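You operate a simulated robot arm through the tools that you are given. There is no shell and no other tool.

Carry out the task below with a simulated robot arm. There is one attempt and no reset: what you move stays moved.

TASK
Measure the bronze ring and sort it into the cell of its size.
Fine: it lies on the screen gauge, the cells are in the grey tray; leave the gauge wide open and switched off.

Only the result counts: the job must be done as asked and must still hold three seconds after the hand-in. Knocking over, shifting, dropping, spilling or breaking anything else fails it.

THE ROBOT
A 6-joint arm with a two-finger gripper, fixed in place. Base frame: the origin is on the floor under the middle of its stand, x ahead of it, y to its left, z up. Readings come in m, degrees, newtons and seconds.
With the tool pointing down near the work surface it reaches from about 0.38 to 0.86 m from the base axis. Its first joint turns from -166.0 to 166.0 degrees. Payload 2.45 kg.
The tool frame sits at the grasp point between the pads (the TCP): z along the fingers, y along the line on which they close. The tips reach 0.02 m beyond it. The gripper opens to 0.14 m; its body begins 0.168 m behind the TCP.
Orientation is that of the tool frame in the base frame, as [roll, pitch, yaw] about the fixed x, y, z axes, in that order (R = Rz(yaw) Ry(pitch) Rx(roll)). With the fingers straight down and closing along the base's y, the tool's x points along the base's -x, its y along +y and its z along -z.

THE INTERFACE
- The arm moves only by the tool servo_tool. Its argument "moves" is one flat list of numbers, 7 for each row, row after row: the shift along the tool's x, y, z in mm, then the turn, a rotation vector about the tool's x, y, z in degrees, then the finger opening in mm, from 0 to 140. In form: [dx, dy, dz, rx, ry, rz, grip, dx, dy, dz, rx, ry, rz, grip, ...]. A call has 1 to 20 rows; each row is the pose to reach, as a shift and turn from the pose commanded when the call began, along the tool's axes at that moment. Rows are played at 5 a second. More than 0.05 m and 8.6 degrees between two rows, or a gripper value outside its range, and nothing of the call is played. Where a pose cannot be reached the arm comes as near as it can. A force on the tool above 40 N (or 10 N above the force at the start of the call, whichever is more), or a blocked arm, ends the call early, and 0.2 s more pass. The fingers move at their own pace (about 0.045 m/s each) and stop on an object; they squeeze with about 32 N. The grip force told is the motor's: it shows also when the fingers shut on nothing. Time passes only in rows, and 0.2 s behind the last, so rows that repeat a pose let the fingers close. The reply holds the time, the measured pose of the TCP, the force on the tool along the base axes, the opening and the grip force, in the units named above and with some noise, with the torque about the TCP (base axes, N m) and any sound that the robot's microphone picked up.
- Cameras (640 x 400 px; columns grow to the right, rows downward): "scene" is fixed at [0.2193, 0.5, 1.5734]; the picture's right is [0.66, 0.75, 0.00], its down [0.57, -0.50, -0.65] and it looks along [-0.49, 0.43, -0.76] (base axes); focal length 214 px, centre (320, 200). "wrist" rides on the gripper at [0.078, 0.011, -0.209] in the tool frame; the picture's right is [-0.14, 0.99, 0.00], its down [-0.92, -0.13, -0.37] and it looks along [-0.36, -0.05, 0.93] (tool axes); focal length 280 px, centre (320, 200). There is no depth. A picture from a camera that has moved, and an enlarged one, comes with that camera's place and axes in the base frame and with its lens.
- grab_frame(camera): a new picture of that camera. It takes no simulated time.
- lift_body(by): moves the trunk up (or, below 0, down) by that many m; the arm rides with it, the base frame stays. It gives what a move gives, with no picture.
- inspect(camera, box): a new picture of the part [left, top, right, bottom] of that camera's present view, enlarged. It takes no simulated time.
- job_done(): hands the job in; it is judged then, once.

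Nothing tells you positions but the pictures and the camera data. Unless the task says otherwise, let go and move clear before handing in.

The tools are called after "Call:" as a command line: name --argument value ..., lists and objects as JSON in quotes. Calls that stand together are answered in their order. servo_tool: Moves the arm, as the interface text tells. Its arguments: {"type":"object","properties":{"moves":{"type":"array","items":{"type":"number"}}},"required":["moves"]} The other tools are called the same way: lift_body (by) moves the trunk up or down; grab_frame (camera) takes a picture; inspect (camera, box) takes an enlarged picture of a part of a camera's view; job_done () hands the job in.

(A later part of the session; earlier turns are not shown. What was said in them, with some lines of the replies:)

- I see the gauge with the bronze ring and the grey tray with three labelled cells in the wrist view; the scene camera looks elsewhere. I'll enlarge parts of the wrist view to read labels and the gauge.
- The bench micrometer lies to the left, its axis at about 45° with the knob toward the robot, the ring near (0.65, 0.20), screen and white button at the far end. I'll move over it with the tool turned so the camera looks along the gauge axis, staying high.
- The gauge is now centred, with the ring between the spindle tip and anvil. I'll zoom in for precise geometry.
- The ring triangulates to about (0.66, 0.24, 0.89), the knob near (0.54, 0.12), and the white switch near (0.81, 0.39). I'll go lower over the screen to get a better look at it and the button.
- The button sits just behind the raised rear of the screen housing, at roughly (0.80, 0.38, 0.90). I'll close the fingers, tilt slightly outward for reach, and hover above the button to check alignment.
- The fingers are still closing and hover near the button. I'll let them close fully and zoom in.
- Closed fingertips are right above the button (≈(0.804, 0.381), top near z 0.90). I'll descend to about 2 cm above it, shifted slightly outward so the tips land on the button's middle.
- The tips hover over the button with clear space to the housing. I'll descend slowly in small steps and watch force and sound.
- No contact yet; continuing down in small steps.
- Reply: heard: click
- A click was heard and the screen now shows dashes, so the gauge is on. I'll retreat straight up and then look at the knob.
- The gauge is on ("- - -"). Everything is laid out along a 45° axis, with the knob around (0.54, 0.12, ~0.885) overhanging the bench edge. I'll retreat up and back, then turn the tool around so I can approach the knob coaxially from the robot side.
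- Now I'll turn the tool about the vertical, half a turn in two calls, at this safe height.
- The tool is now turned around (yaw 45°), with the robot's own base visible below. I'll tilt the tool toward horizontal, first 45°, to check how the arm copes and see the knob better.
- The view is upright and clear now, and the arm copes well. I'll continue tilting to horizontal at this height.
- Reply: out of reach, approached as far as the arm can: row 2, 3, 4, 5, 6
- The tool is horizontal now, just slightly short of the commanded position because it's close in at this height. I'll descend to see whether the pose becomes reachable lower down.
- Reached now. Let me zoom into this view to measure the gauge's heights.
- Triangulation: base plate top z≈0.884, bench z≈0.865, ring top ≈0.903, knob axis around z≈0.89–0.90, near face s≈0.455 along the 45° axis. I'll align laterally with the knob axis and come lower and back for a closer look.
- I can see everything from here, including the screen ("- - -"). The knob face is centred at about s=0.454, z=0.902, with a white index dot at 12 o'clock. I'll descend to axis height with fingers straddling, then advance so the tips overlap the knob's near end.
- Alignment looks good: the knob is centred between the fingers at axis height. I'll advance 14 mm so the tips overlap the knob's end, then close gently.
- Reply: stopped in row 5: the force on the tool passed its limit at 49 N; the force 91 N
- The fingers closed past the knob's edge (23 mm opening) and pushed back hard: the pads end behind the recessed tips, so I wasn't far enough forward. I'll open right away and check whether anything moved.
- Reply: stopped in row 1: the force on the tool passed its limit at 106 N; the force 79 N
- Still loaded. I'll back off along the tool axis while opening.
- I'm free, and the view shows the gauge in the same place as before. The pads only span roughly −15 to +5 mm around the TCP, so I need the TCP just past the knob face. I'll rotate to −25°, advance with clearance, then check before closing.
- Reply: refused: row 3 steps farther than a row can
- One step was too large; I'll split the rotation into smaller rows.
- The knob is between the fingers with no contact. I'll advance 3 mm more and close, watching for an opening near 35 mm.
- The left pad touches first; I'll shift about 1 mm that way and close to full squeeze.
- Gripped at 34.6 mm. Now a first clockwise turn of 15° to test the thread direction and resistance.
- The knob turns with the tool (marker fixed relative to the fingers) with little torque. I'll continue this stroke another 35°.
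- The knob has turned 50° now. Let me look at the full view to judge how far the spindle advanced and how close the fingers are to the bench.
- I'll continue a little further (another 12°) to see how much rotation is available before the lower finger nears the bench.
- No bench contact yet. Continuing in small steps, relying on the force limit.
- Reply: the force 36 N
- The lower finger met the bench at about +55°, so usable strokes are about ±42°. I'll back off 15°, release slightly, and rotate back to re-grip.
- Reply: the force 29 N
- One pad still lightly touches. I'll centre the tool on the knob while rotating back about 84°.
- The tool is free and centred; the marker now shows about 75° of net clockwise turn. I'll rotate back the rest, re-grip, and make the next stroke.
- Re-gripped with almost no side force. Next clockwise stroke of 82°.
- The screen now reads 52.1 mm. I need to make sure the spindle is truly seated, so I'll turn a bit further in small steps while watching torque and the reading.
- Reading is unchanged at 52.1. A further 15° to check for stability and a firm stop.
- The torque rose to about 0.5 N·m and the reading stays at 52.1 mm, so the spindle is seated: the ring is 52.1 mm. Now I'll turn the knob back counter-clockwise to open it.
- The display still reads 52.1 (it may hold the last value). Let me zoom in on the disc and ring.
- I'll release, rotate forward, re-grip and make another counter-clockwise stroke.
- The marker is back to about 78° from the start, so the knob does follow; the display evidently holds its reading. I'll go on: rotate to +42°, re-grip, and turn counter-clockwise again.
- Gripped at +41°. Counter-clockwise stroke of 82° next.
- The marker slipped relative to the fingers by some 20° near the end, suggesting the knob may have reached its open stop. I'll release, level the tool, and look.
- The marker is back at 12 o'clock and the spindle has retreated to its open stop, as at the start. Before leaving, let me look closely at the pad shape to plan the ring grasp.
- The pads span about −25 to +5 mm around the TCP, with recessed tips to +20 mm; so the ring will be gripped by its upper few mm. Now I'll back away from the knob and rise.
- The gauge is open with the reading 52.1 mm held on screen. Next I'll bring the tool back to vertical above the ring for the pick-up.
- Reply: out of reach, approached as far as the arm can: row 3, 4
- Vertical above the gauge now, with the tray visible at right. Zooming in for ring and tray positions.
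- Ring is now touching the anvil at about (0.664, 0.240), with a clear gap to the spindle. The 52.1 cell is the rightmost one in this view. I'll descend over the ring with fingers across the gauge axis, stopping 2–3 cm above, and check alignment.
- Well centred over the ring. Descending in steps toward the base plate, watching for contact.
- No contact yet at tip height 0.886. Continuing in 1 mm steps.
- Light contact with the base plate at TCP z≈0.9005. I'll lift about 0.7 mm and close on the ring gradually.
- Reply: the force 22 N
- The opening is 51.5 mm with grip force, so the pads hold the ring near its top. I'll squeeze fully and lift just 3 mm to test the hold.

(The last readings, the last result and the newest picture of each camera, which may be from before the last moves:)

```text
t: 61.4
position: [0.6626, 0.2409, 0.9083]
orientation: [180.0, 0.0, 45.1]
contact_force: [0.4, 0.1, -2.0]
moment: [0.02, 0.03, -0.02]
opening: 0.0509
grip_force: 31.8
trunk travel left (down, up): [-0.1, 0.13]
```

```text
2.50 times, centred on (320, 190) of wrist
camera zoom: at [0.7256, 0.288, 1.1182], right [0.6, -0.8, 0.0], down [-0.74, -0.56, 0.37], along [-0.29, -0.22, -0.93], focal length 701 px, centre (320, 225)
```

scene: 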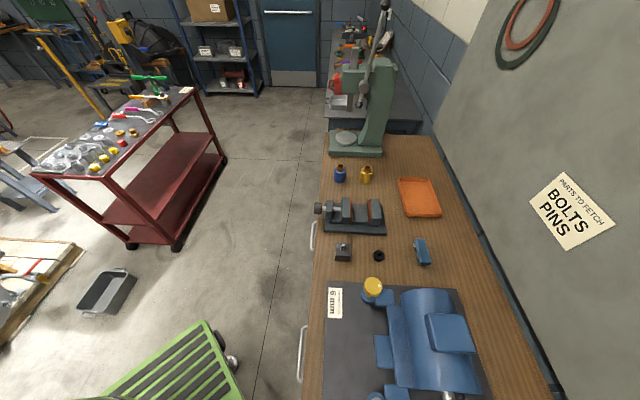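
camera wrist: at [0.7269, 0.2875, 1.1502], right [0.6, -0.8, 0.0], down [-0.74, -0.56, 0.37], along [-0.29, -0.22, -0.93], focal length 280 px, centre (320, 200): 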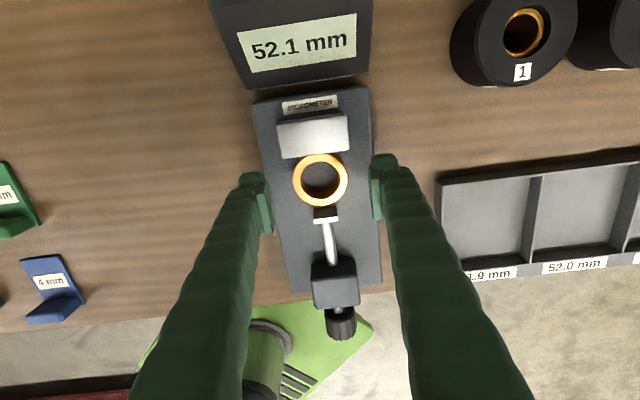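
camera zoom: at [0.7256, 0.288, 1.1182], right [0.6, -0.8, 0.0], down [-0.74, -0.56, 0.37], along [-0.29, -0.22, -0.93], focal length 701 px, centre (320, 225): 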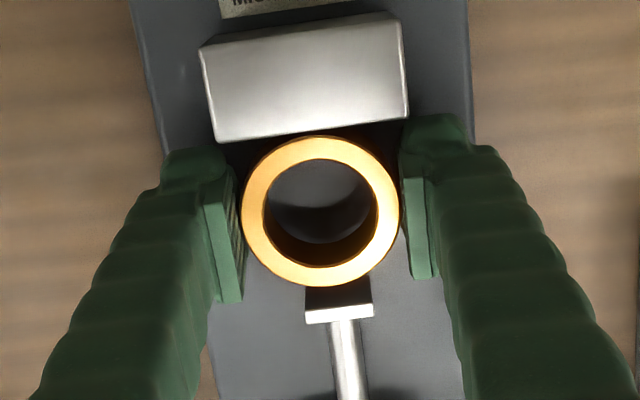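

The ring lifts with the fingers (unchanged in the gripper view, about 2 N weight). I'll lift higher and re-check the hold.

Call:
servo_tool --moves '[0, 0, -10, 0, 0, 0, 0, 0, 0, -20, 0, 0, 0, 0, 0, 0, -35, 0, 0, 0, 0, 0, 0, -55, 0, 0, 0, 0, 0, 0, -75, 0, 0, 0, 0, 0, 0, -90, 0, 0, 0, 0]'

Call:
grab_frame --camera "wrist"

Call:
inspect --camera "wrist" --box '[220, 110, 420, 270]'

```text
t: 62.8
position: [0.6629, 0.24, 1.0009]
orientation: [180.0, 0.0, 44.9]
contact_force: [0.3, 0.0, -1.6]
moment: [-0.01, -0.03, -0.01]
opening: 0.051
grip_force: 32.0
trunk travel left (down, up): [-0.1, 0.13]
```

```text
taken
camera wrist: at [0.7254, 0.2882, 1.2093], right [0.6, -0.8, 0.0], down [-0.74, -0.56, 0.37], along [-0.29, -0.22, -0.93], focal length 280 px, centre (320, 200)
```

wrist: 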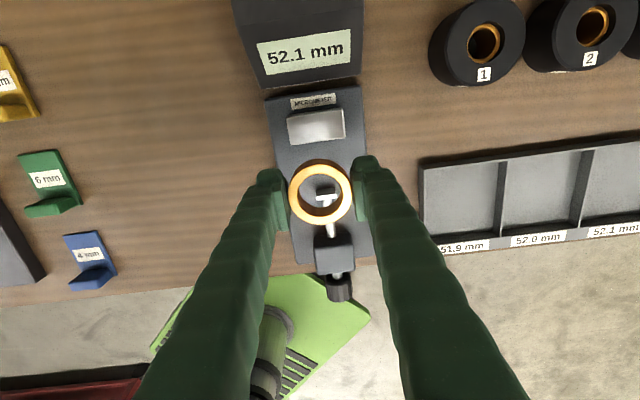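

```text
2.50 times, centred on (320, 190) of wrist
camera zoom: at [0.7254, 0.2882, 1.2093], right [0.6, -0.8, 0.0], down [-0.74, -0.56, 0.37], along [-0.29, -0.22, -0.93], focal length 701 px, centre (320, 225)
```

zoom: 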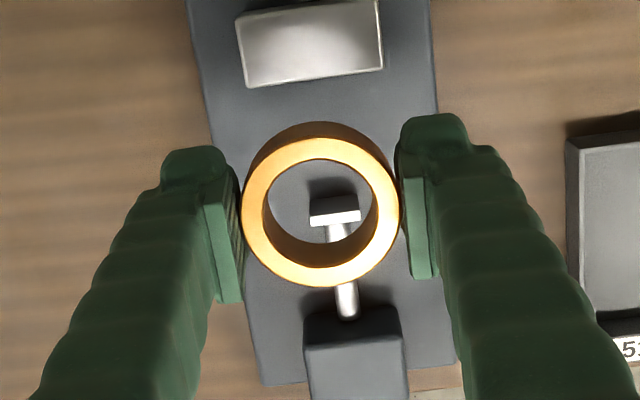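

The ring is held steadily. The 52.1 cell spans roughly s 0.505–0.608 and lateral 0.622–0.72 (about 98 × 103 mm), centred near (0.86, −0.08). I'll carry the ring there at height and look.

Call:
servo_tool --moves '[-5, 20, 0, 0, 0, 0, 0, -14, 50, 0, 0, 0, 0, 0, -22, 85, 0, 0, 0, 0, 0, -30, 120, 0, 0, 0, 0, 0, -38, 155, 0, 0, 0, 0, 0, -46, 190, 0, 0, 0, 0, 0, -55, 225, 0, 0, 0, 0, 0, -63, 260, 0, 0, 0, 0, 0, -72, 295, 0, 0, 0, 0, 0, -80, 325, 0, 0, 0, 0, 0, -86, 350, 0, 0, 0, 0, 0, -88, 363, 0, 0, 0, 0, 0]'

Call:
grab_frame --camera "wrist"

```text
t: 65.4
position: [0.8567, -0.0786, 1.0004]
orientation: [180.0, 0.0, 44.9]
contact_force: [-0.5, -0.5, -1.8]
moment: [-0.02, 0.03, 0.0]
opening: 0.051
grip_force: 31.8
trunk travel left (down, up): [-0.1, 0.13]
```

```text
taken
camera wrist: at [0.9191, -0.0313, 1.2089], right [0.6, -0.8, 0.0], down [-0.74, -0.56, 0.37], along [-0.29, -0.22, -0.93], focal length 280 px, centre (320, 200)
```

wrist: 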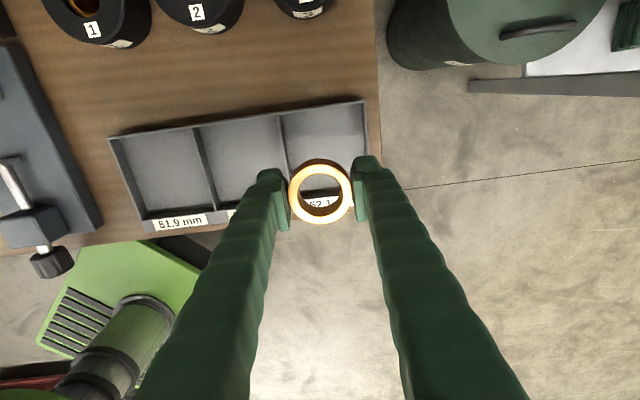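

Call:
inspect --camera "wrist" --box '[240, 80, 400, 240]'

Call:
inspect --camera "wrist" --box '[100, 80, 260, 240]'

```text
2.50 times, centred on (320, 160) of wrist
camera zoom: at [0.9191, -0.0313, 1.2089], right [0.6, -0.8, 0.0], down [-0.74, -0.56, 0.37], along [-0.29, -0.22, -0.93], focal length 701 px, centre (320, 300)
```

zoom: 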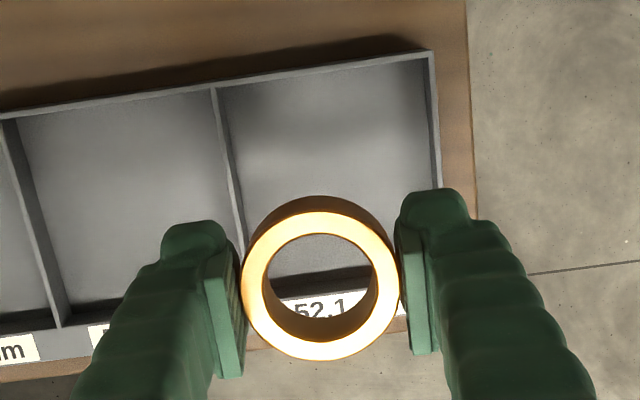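

```text
2.50 times, centred on (180, 160) of wrist
camera zoom: at [0.9191, -0.0313, 1.2089], right [0.6, -0.8, 0.0], down [-0.74, -0.56, 0.37], along [-0.29, -0.22, -0.93], focal length 701 px, centre (670, 300)
```

zoom: 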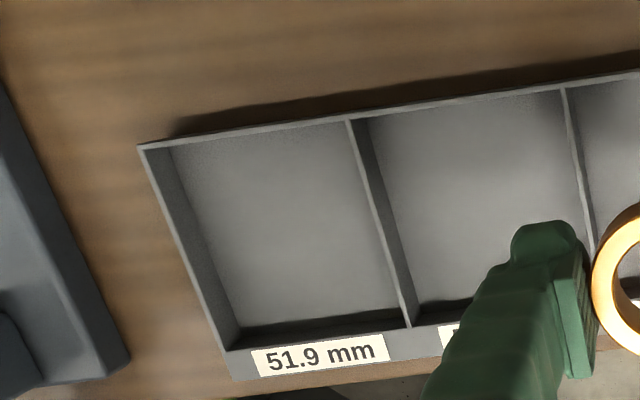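

Rim height triangulates to z≈0.878 and the cell floor ≈0.862. The gripper with the ring is wider than the cell, so I'll lower until the fingertips are just above the rim, ring centred in the 52.1 cell.

Call:
servo_tool --moves '[1, 4, 25, 0, 0, 0, 0, 1, 4, 50, 0, 0, 0, 0, 1, 4, 70, 0, 0, 0, 0, 1, 4, 85, 0, 0, 0, 0, 1, 4, 92, 0, 0, 0, 0]'

Call:
grab_frame --camera "wrist"

Call:
inspect --camera "wrist" --box '[220, 100, 420, 260]'

```text
t: 66.6
position: [0.8597, -0.0812, 0.9064]
orientation: [-180.0, 0.0, 45.0]
contact_force: [-0.2, 0.3, -1.4]
moment: [-0.02, 0.0, 0.0]
opening: 0.0507
grip_force: 32.1
trunk travel left (down, up): [-0.1, 0.13]
```

```text
taken
camera wrist: at [0.9224, -0.0337, 1.1156], right [0.6, -0.8, 0.0], down [-0.74, -0.56, 0.37], along [-0.29, -0.22, -0.93], focal length 280 px, centre (320, 200)
```

wrist: 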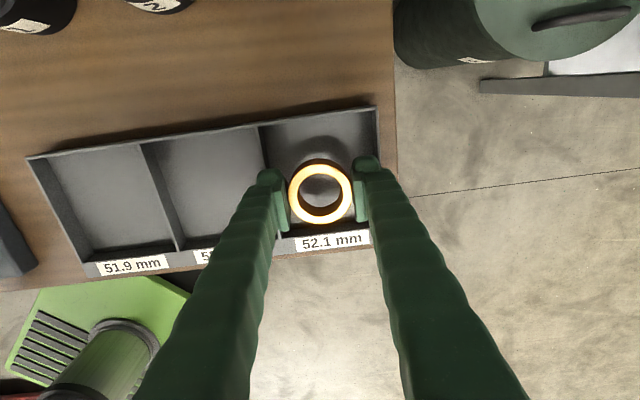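

```text
2.50 times, centred on (320, 180) of wrist
camera zoom: at [0.9224, -0.0337, 1.1156], right [0.6, -0.8, 0.0], down [-0.74, -0.56, 0.37], along [-0.29, -0.22, -0.93], focal length 701 px, centre (320, 250)
```

zoom: 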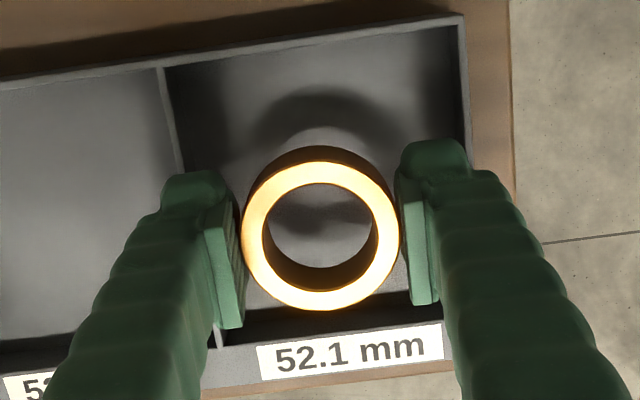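

The ring is over the 52.1 cell. I'll shift 5 mm toward the cell centre and lower the last 4 mm.

Call:
servo_tool --moves '[5, 0, 2, 0, 0, 0, 0, 5, 0, 4, 0, 0, 0, 0, 5, 0, 4, 0, 0, 0, 0]'

Call:
inspect --camera "wrist" --box '[220, 100, 420, 260]'

```text
t: 67.4
position: [0.8651, -0.0768, 0.902]
orientation: [179.9, 0.1, 45.0]
contact_force: [-0.1, 0.1, -1.9]
moment: [-0.01, -0.02, -0.01]
opening: 0.0507
grip_force: 31.7
trunk travel left (down, up): [-0.1, 0.13]
```

```text
2.50 times, centred on (320, 180) of wrist
camera zoom: at [0.9263, -0.0302, 1.112], right [0.6, -0.8, 0.0], down [-0.74, -0.56, 0.37], along [-0.29, -0.22, -0.93], focal length 701 px, centre (320, 250)
```

zoom: 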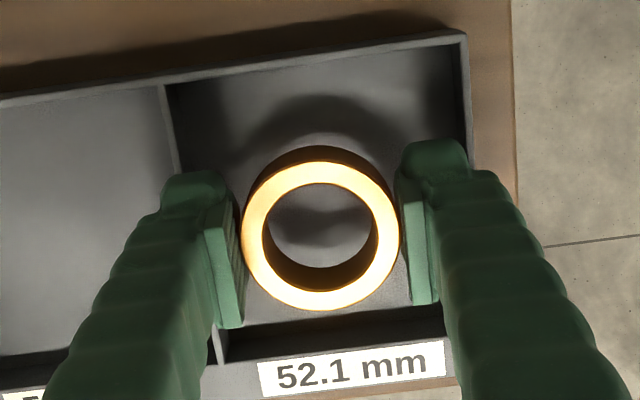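

Positioned with no contact. Releasing the ring.

Call:
servo_tool --moves '[0, 0, 0, 0, 0, 0, 56, 0, 0, 0, 0, 0, 0, 64, 0, 0, 0, 0, 0, 0, 68, 0, 0, 0, 0, 0, 0, 68]'

Call:
inspect --camera "wrist" --box '[220, 100, 420, 260]'

```text
t: 68.4
position: [0.8632, -0.0784, 0.9033]
orientation: [-180.0, 0.0, 45.0]
contact_force: [-0.2, -0.2, 0.2]
moment: [-0.01, 0.03, 0.01]
opening: 0.0682
grip_force: 0.0
trunk travel left (down, up): [-0.1, 0.13]
```

```text
2.50 times, centred on (320, 180) of wrist
camera zoom: at [0.9263, -0.0301, 1.1121], right [0.6, -0.8, 0.0], down [-0.74, -0.56, 0.37], along [-0.29, -0.22, -0.93], focal length 701 px, centre (320, 250)
```

zoom: 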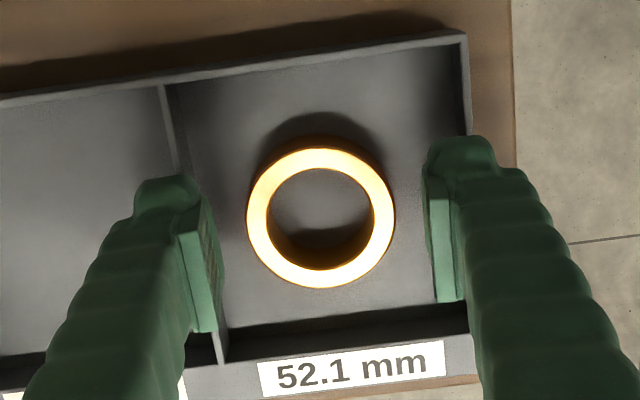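

The ring lies flat inside the 52.1 mm cell. I'll lift straight up and look again before going to the switch.

Call:
servo_tool --moves '[0, 0, -20, 0, 0, 0, 68, 0, 0, -50, 0, 0, 0, 68, 0, 0, -95, 0, 0, 0, 60, 0, 0, -140, 0, 0, 0, 40]'

Call:
grab_frame --camera "wrist"

Call:
inspect --camera "wrist" --box '[220, 60, 420, 220]'

```text
t: 69.4
position: [0.8623, -0.0764, 1.0445]
orientation: [-179.9, 0.0, 44.9]
contact_force: [0.2, 0.0, 0.1]
moment: [0.01, -0.07, 0.0]
opening: 0.0397
grip_force: 0.0
trunk travel left (down, up): [-0.1, 0.13]
```

```text
taken
camera wrist: at [0.9256, -0.0291, 1.2535], right [0.6, -0.8, 0.0], down [-0.74, -0.56, 0.37], along [-0.29, -0.22, -0.93], focal length 280 px, centre (320, 200)
```

wrist: 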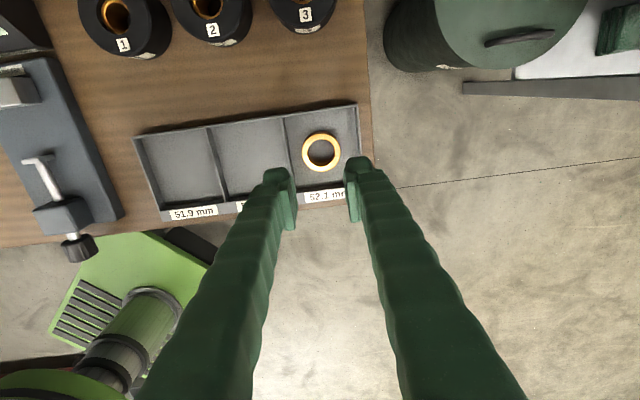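

```text
2.50 times, centred on (320, 140) of wrist
camera zoom: at [0.9256, -0.0291, 1.2535], right [0.6, -0.8, 0.0], down [-0.74, -0.56, 0.37], along [-0.29, -0.22, -0.93], focal length 701 px, centre (320, 350)
```

zoom: 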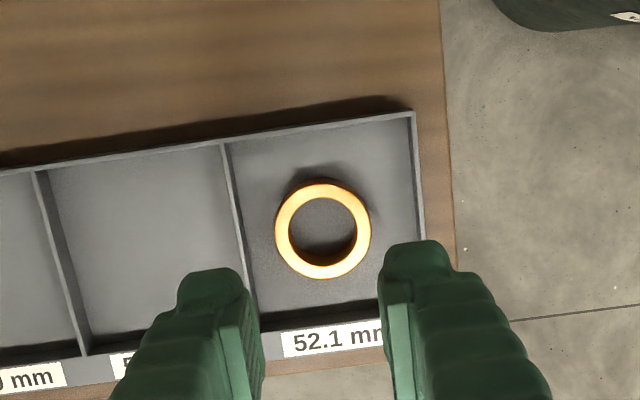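

The ring rests properly in the 52.1 mm cell. Next I'll move over the power switch again, closing the fingers and tilting slightly outward as before.

Call:
servo_tool --moves '[23.5, -30.5, 0, 0, 1.25, 0, 30, 47, -61, 0, 0, 2.5, 0, 20, 70.5, -91.5, 0, 0, 3.75, 0, 10, 94, -122, 0, 0, 5, 0, 0, 117.5, -152.5, 0, 0, 6.25, 0, 0, 141, -183, 0, 0, 7.5, 0, 0, 164.5, -213.5, 0, 0, 8.75, 0, 0, 188, -244, 0, 0, 10, 0, 0, 212, -274, 0, 0, 11.25, 0, 0, 235.5, -305, 0, 0, 12.5, 0, 0, 259, -335, 0, 0, 13.75, 0, 0, 282.7, -365.5, 0, 0, 15, 0, 0]'

Call:
grab_frame --camera "wrist"

Call:
inspect --camera "wrist" --box '[220, 60, 420, 220]'

```text
t: 72.0
position: [0.8049, 0.3816, 1.0421]
orientation: [-180.0, -15.1, 45.0]
contact_force: [0.3, 1.0, 0.0]
moment: [-0.02, 0.01, 0.0]
opening: 0.0002
grip_force: 29.2
trunk travel left (down, up): [-0.1, 0.13]
```

```text
taken
camera wrist: at [0.8281, 0.39, 1.2652], right [0.61, -0.79, -0.04], down [-0.79, -0.61, 0.12], along [-0.11, -0.04, -0.99], focal length 280 px, centre (320, 200)
```

wrist: 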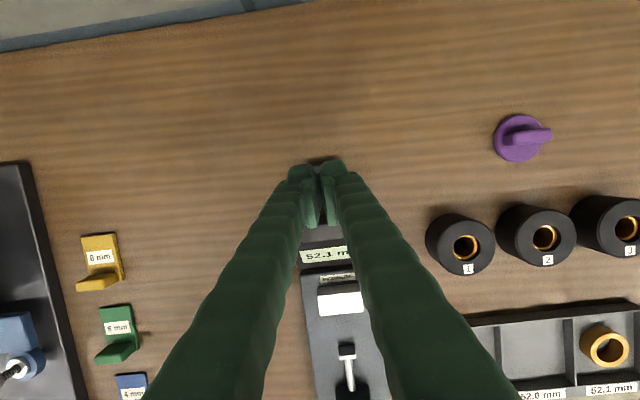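

```text
2.50 times, centred on (320, 140) of wrist
camera zoom: at [0.8281, 0.39, 1.2652], right [0.61, -0.79, -0.04], down [-0.79, -0.61, 0.12], along [-0.11, -0.04, -0.99], focal length 701 px, centre (320, 350)
```

zoom: 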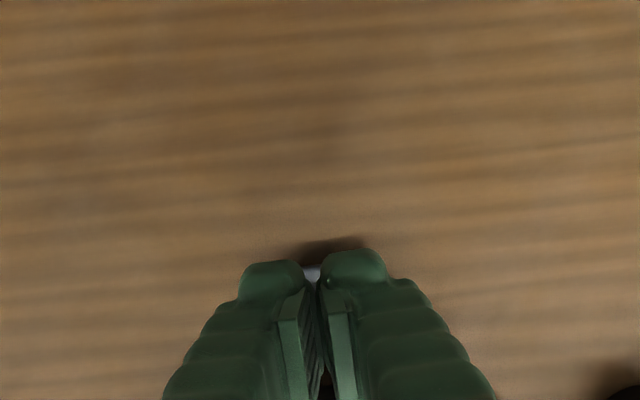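

The tips are right above the button (white just visible between them). Descending to about 2 cm above it.

Call:
servo_tool --moves '[-7.8, 0, 29, 0, 0, 0, 0, -15.5, 0, 58, 0, 0, 0, 0, -22, 0, 82, 0, 0, 0, 0, -27, 0, 100.5, 0, 0, 0, 0]'

Call:
grab_frame --camera "wrist"

Call:
inspect --camera "wrist" --box '[240, 120, 400, 280]'

```text
t: 73.0
position: [0.8054, 0.3805, 0.9401]
orientation: [180.0, -15.1, 45.0]
contact_force: [0.0, -0.5, 0.0]
moment: [-0.02, 0.02, 0.02]
opening: 0.0
grip_force: 29.6
trunk travel left (down, up): [-0.1, 0.13]
```

```text
taken
camera wrist: at [0.8279, 0.389, 1.1615], right [0.61, -0.79, -0.04], down [-0.79, -0.61, 0.12], along [-0.11, -0.04, -0.99], focal length 280 px, centre (320, 200)
```

wrist: 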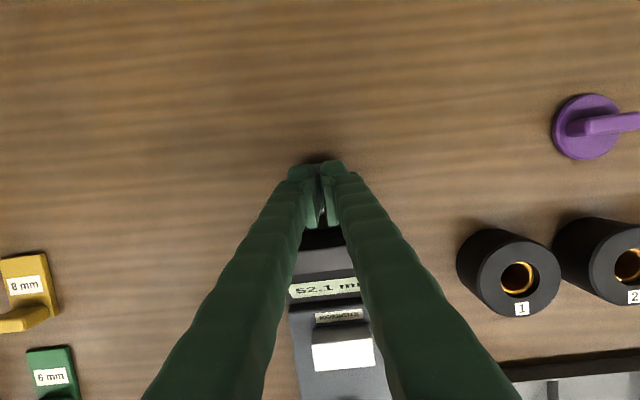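

```text
2.50 times, centred on (320, 200) of wrist
camera zoom: at [0.8279, 0.389, 1.1615], right [0.61, -0.79, -0.04], down [-0.79, -0.61, 0.12], along [-0.11, -0.04, -0.99], focal length 701 px, centre (320, 200)
```

zoom: 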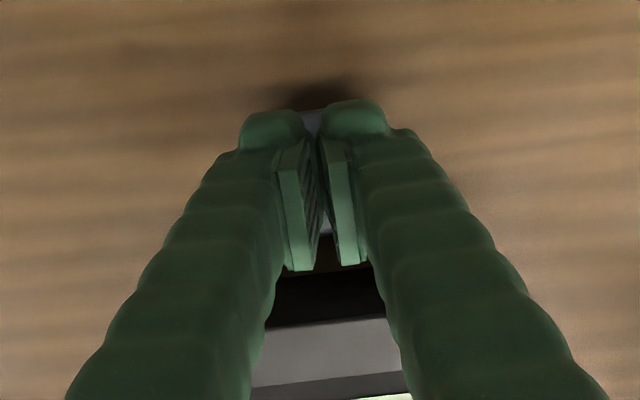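

Aligned with the button. Continuing down in small steps until the click.

Call:
servo_tool --moves '[-2.1, 0, 7.7, 0, 0, 0, 0, -3.1, 0, 11.6, 0, 0, 0, 0, -3.6, 0, 13.5, 0, 0, 0, 0]'

```text
t: 73.8
position: [0.8064, 0.3817, 0.9262]
orientation: [-180.0, -15.1, 44.9]
contact_force: [0.2, 0.0, -0.2]
moment: [0.0, -0.01, -0.01]
opening: 0.0
grip_force: 29.5
trunk travel left (down, up): [-0.1, 0.13]
```

Call:
servo_tool --moves '[-0.5, 0, 1.9, 0, 0, 0, 0, -1, 0, 3.9, 0, 0, 0, 0, -1.3, 0, 4.8, 0, 0, 0, 0, -1.6, 0, 5.8, 0, 0, 0, 0]'

```text
t: 74.8
position: [0.8061, 0.3807, 0.9195]
orientation: [-180.0, -15.1, 44.9]
contact_force: [0.7, 1.1, 2.3]
moment: [0.02, 0.01, 0.0]
opening: 0.006
grip_force: 29.1
trunk travel left (down, up): [-0.1, 0.13]
heard: click
```

A click was heard. Lifting straight up to check that the screen is dark.

Call:
servo_tool --moves '[2.6, 0, -9.7, 0, 0, 0, 0, 10, 0, -38, 0, 0, 0, 0, 20, 0, -76, 0, 0, 0, 0, 31, 0, -116, 0, 0, 0, 0]'

Call:
grab_frame --camera "wrist"

```text
t: 75.8
position: [0.8076, 0.3809, 1.0405]
orientation: [180.0, -15.2, 44.8]
contact_force: [-0.6, 0.5, 0.4]
moment: [0.01, -0.03, -0.03]
opening: 0.0001
grip_force: 29.2
trunk travel left (down, up): [-0.1, 0.13]
```

```text
taken
camera wrist: at [0.8296, 0.3889, 1.2632], right [0.61, -0.79, -0.04], down [-0.79, -0.61, 0.12], along [-0.11, -0.04, -0.99], focal length 280 px, centre (320, 200)
```

wrist: 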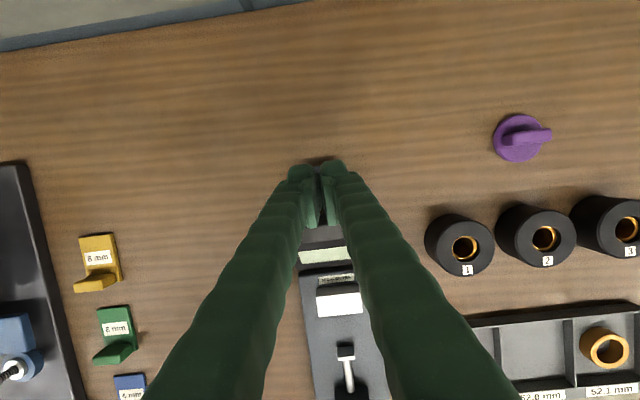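

The screen looks blank. I'll retreat up and back for an overall check.

Call:
servo_tool --moves '[-15, 2, -35, 0, -2, 0, 0, -40, 4, -70, 0, -4, 0, 20, -70, 7, -100, 0, -6, 0, 40, -100, 9, -130, 0, -8, 0, 60, -130, 11, -160, 0, -10, 0, 60, -160, 14, -190, 0, -12.5, 0, 60, -189.8, 16.5, -216.5, 0, -15, 0, 60]'

Call:
grab_frame --camera "wrist"

Call:
inspect --camera "wrist" --box '[250, 0, 390, 220]'

```text
t: 77.4
position: [0.6467, 0.1985, 1.1991]
orientation: [179.9, 0.0, 45.0]
contact_force: [0.4, 0.5, 0.9]
moment: [0.0, -0.05, 0.02]
opening: 0.06
grip_force: 0.1
trunk travel left (down, up): [-0.1, 0.13]
```

```text
taken
camera wrist: at [0.7099, 0.2456, 1.409], right [0.6, -0.8, 0.0], down [-0.74, -0.56, 0.37], along [-0.29, -0.22, -0.93], focal length 280 px, centre (320, 200)
```

wrist: 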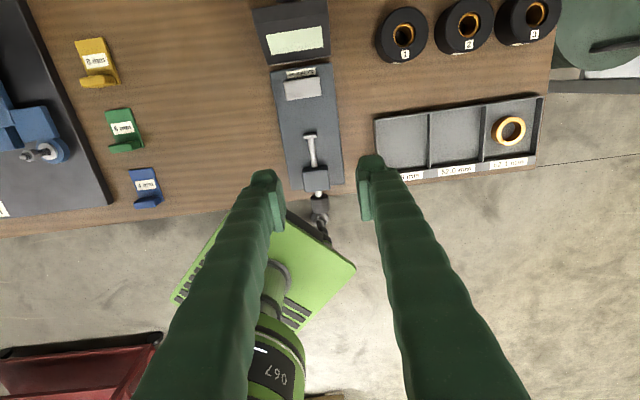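

```text
1.82 times, centred on (320, 110) of wrist
camera zoom: at [0.7099, 0.2456, 1.409], right [0.6, -0.8, 0.0], down [-0.74, -0.56, 0.37], along [-0.29, -0.22, -0.93], focal length 510 px, centre (320, 364)
```

zoom: 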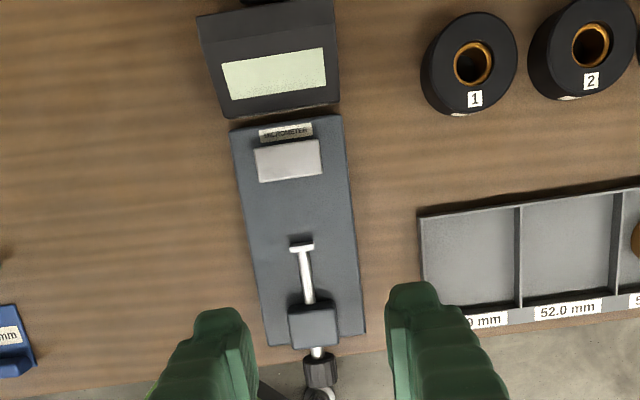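

The screen is off, the ring is in the 52.1 cell and the spindle is back. To be sure it is fully open, I'll return to the exact early viewpoint (before turning the knob) and compare.

Call:
servo_tool --moves '[5.6, 0.9, -2.4, 0, 0, -8.4, 100, 5.6, 0.9, -2.4, 0, 0, -16.8, 140, 5.6, 0.9, -2.4, 0, 0, -25.2, 140, 5.6, 0.9, -2.4, 0, 0, -33.6, 140, 5.6, 0.9, -2.4, 0, 0, -42, 140, 5.6, 0.9, -2.4, 0, 0, -50.4, 140, 5.6, 0.9, -2.4, 0, 0, -58.8, 140, 5.6, 0.9, -2.4, 0, 0, -67.2, 140, 5.6, 0.9, -2.4, 0, 0, -75.6, 140, 5.6, 0.9, -2.4, 0, 0, -84, 140, 5.6, 0.9, -2.4, 0, 0, -91.6, 140]'

Call:
servo_tool --moves '[0, 0, 0, 0, 0, -8.4, 140, 0, 0, 0, 0, 0, -16.8, 140, 0, 0, 0, 0, 0, -25.2, 140, 0, 0, 0, 0, 0, -33.6, 140, 0, 0, 0, 0, 0, -42, 140, 0, 0, 0, 0, 0, -50.4, 140, 0, 0, 0, 0, 0, -58.8, 140, 0, 0, 0, 0, 0, -67.2, 140, 0, 0, 0, 0, 0, -75.6, 140, 0, 0, 0, 0, 0, -84, 140, 0, 0, 0, 0, 0, -91.5, 140]'

Call:
inspect --camera "wrist" --box '[250, 30, 420, 136]'

Call:
inspect --camera "wrist" --box '[250, 130, 420, 264]'

Call:
grab_frame --camera "wrist"

```text
t: 79.8
position: [0.6533, 0.2038, 1.2016]
orientation: [-180.0, 0.0, 136.7]
contact_force: [-0.6, 0.2, 0.3]
moment: [-0.01, 0.02, 0.01]
opening: 0.1399
grip_force: 0.1
trunk travel left (down, up): [-0.1, 0.13]
```

```text
t: 82.2
position: [0.653, 0.2034, 1.2029]
orientation: [179.9, 0.1, -131.8]
contact_force: [-0.9, 0.2, 0.2]
moment: [0.0, 0.02, 0.02]
opening: 0.1402
grip_force: 0.1
trunk travel left (down, up): [-0.1, 0.13]
```

```text
3.76 times, centred on (335, 83) of wrist
camera zoom: at [0.5929, 0.1529, 1.4112], right [-0.65, 0.76, 0.0], down [0.71, 0.6, 0.37], along [0.28, 0.24, -0.93], focal length 1056 px, centre (264, 640)
```

zoom: 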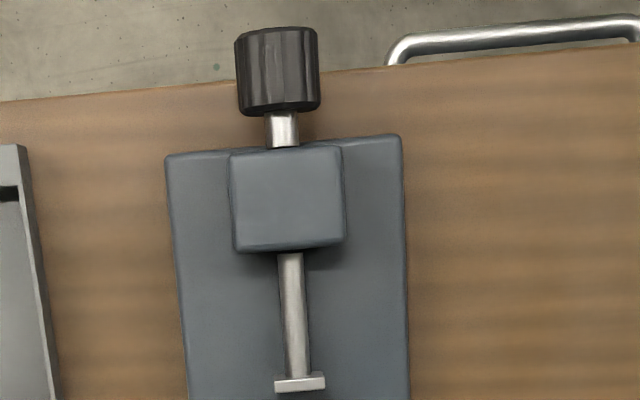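

```text
2.99 times, centred on (335, 197) of wrist
camera zoom: at [0.5929, 0.1529, 1.4112], right [-0.65, 0.76, 0.0], down [0.71, 0.6, 0.37], along [0.28, 0.24, -0.93], focal length 837 px, centre (275, 209)
```

zoom: 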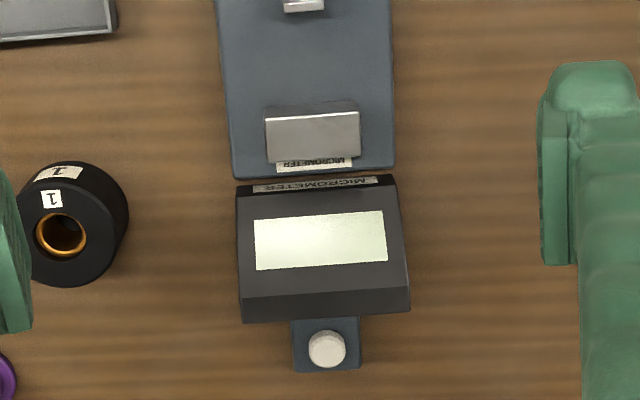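

```text
taken
camera wrist: at [0.5929, 0.1529, 1.4112], right [-0.65, 0.76, 0.0], down [0.71, 0.6, 0.37], along [0.28, 0.24, -0.93], focal length 280 px, centre (320, 200)
```

wrist: 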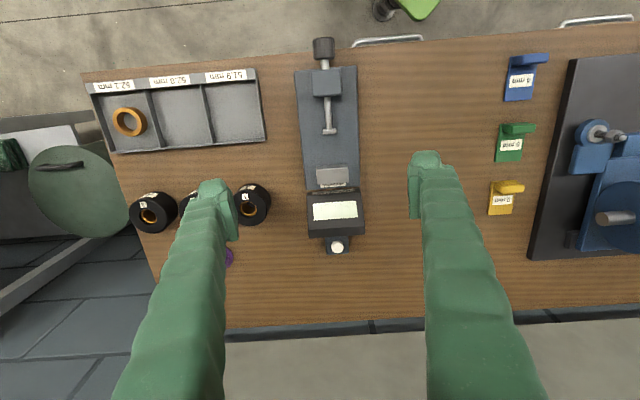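

Comparing with the first view, the knob-to-block gap, spindle disc, gauge, tray and neighbours are all where they were, the screen is blank, and the ring is in the tray. One last close look at the ring's cell before handing in.

Call:
inspect --camera "wrist" --box '[80, 60, 280, 180]'

Call:
inspect --camera "wrist" --box '[295, 30, 365, 74]'

```text
3.20 times, centred on (180, 120) of wrist
camera zoom: at [0.5929, 0.1529, 1.4112], right [-0.65, 0.76, 0.0], down [0.71, 0.6, 0.37], along [0.28, 0.24, -0.93], focal length 897 px, centre (768, 456)
```

zoom: 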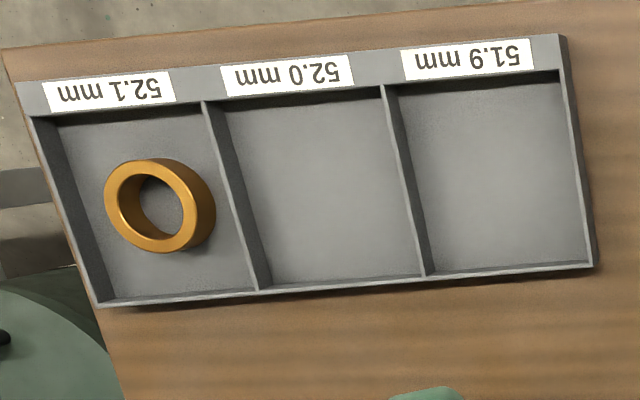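

```text
9.09 times, centred on (330, 52) of wrist
camera zoom: at [0.5929, 0.1529, 1.4112], right [-0.65, 0.76, 0.0], down [0.71, 0.6, 0.37], along [0.28, 0.24, -0.93], focal length 2549 px, centre (229, 1546)
```

zoom: 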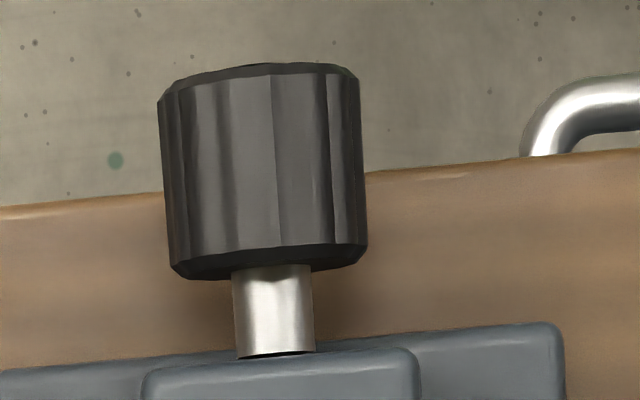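

The bronze ring lies flat in the 52.1 mm cell, matching the gauge reading. The spindle is back where it started, at the wide-open position, the screen is off, and the arm is well clear, so I'm handing the job in.

Call:
job_done

```text
The job is handed in.
```

I measured the bronze ring at 52.1 mm and put it in the 52.1 mm cell of the grey tray, and I've handed the job in. No verdict has come back yet.

- **Measurement:** the screen showed 52.1 mm as the spindle closed on the ring. The reading held as I tightened the knob until it resisted.
- **Placing:** the open gripper is wider than a cell, so I released the ring just above the rim. It dropped about 2 cm and lies flat, clear of the walls.
- **Gauge:** the knob is back at its starting angle. As near as I can tell from the pictures, the spindle is within about half a millimetre of where it began. I took that starting position as wide open. The switch clicked and the screen is blank.
- **A hard push:** on my first try at the knob, the fingers closed in the wrong place and pushed on the gauge with roughly 90–100 N before I backed off. Comparing views from before and after, nothing on the bench appears to have moved.
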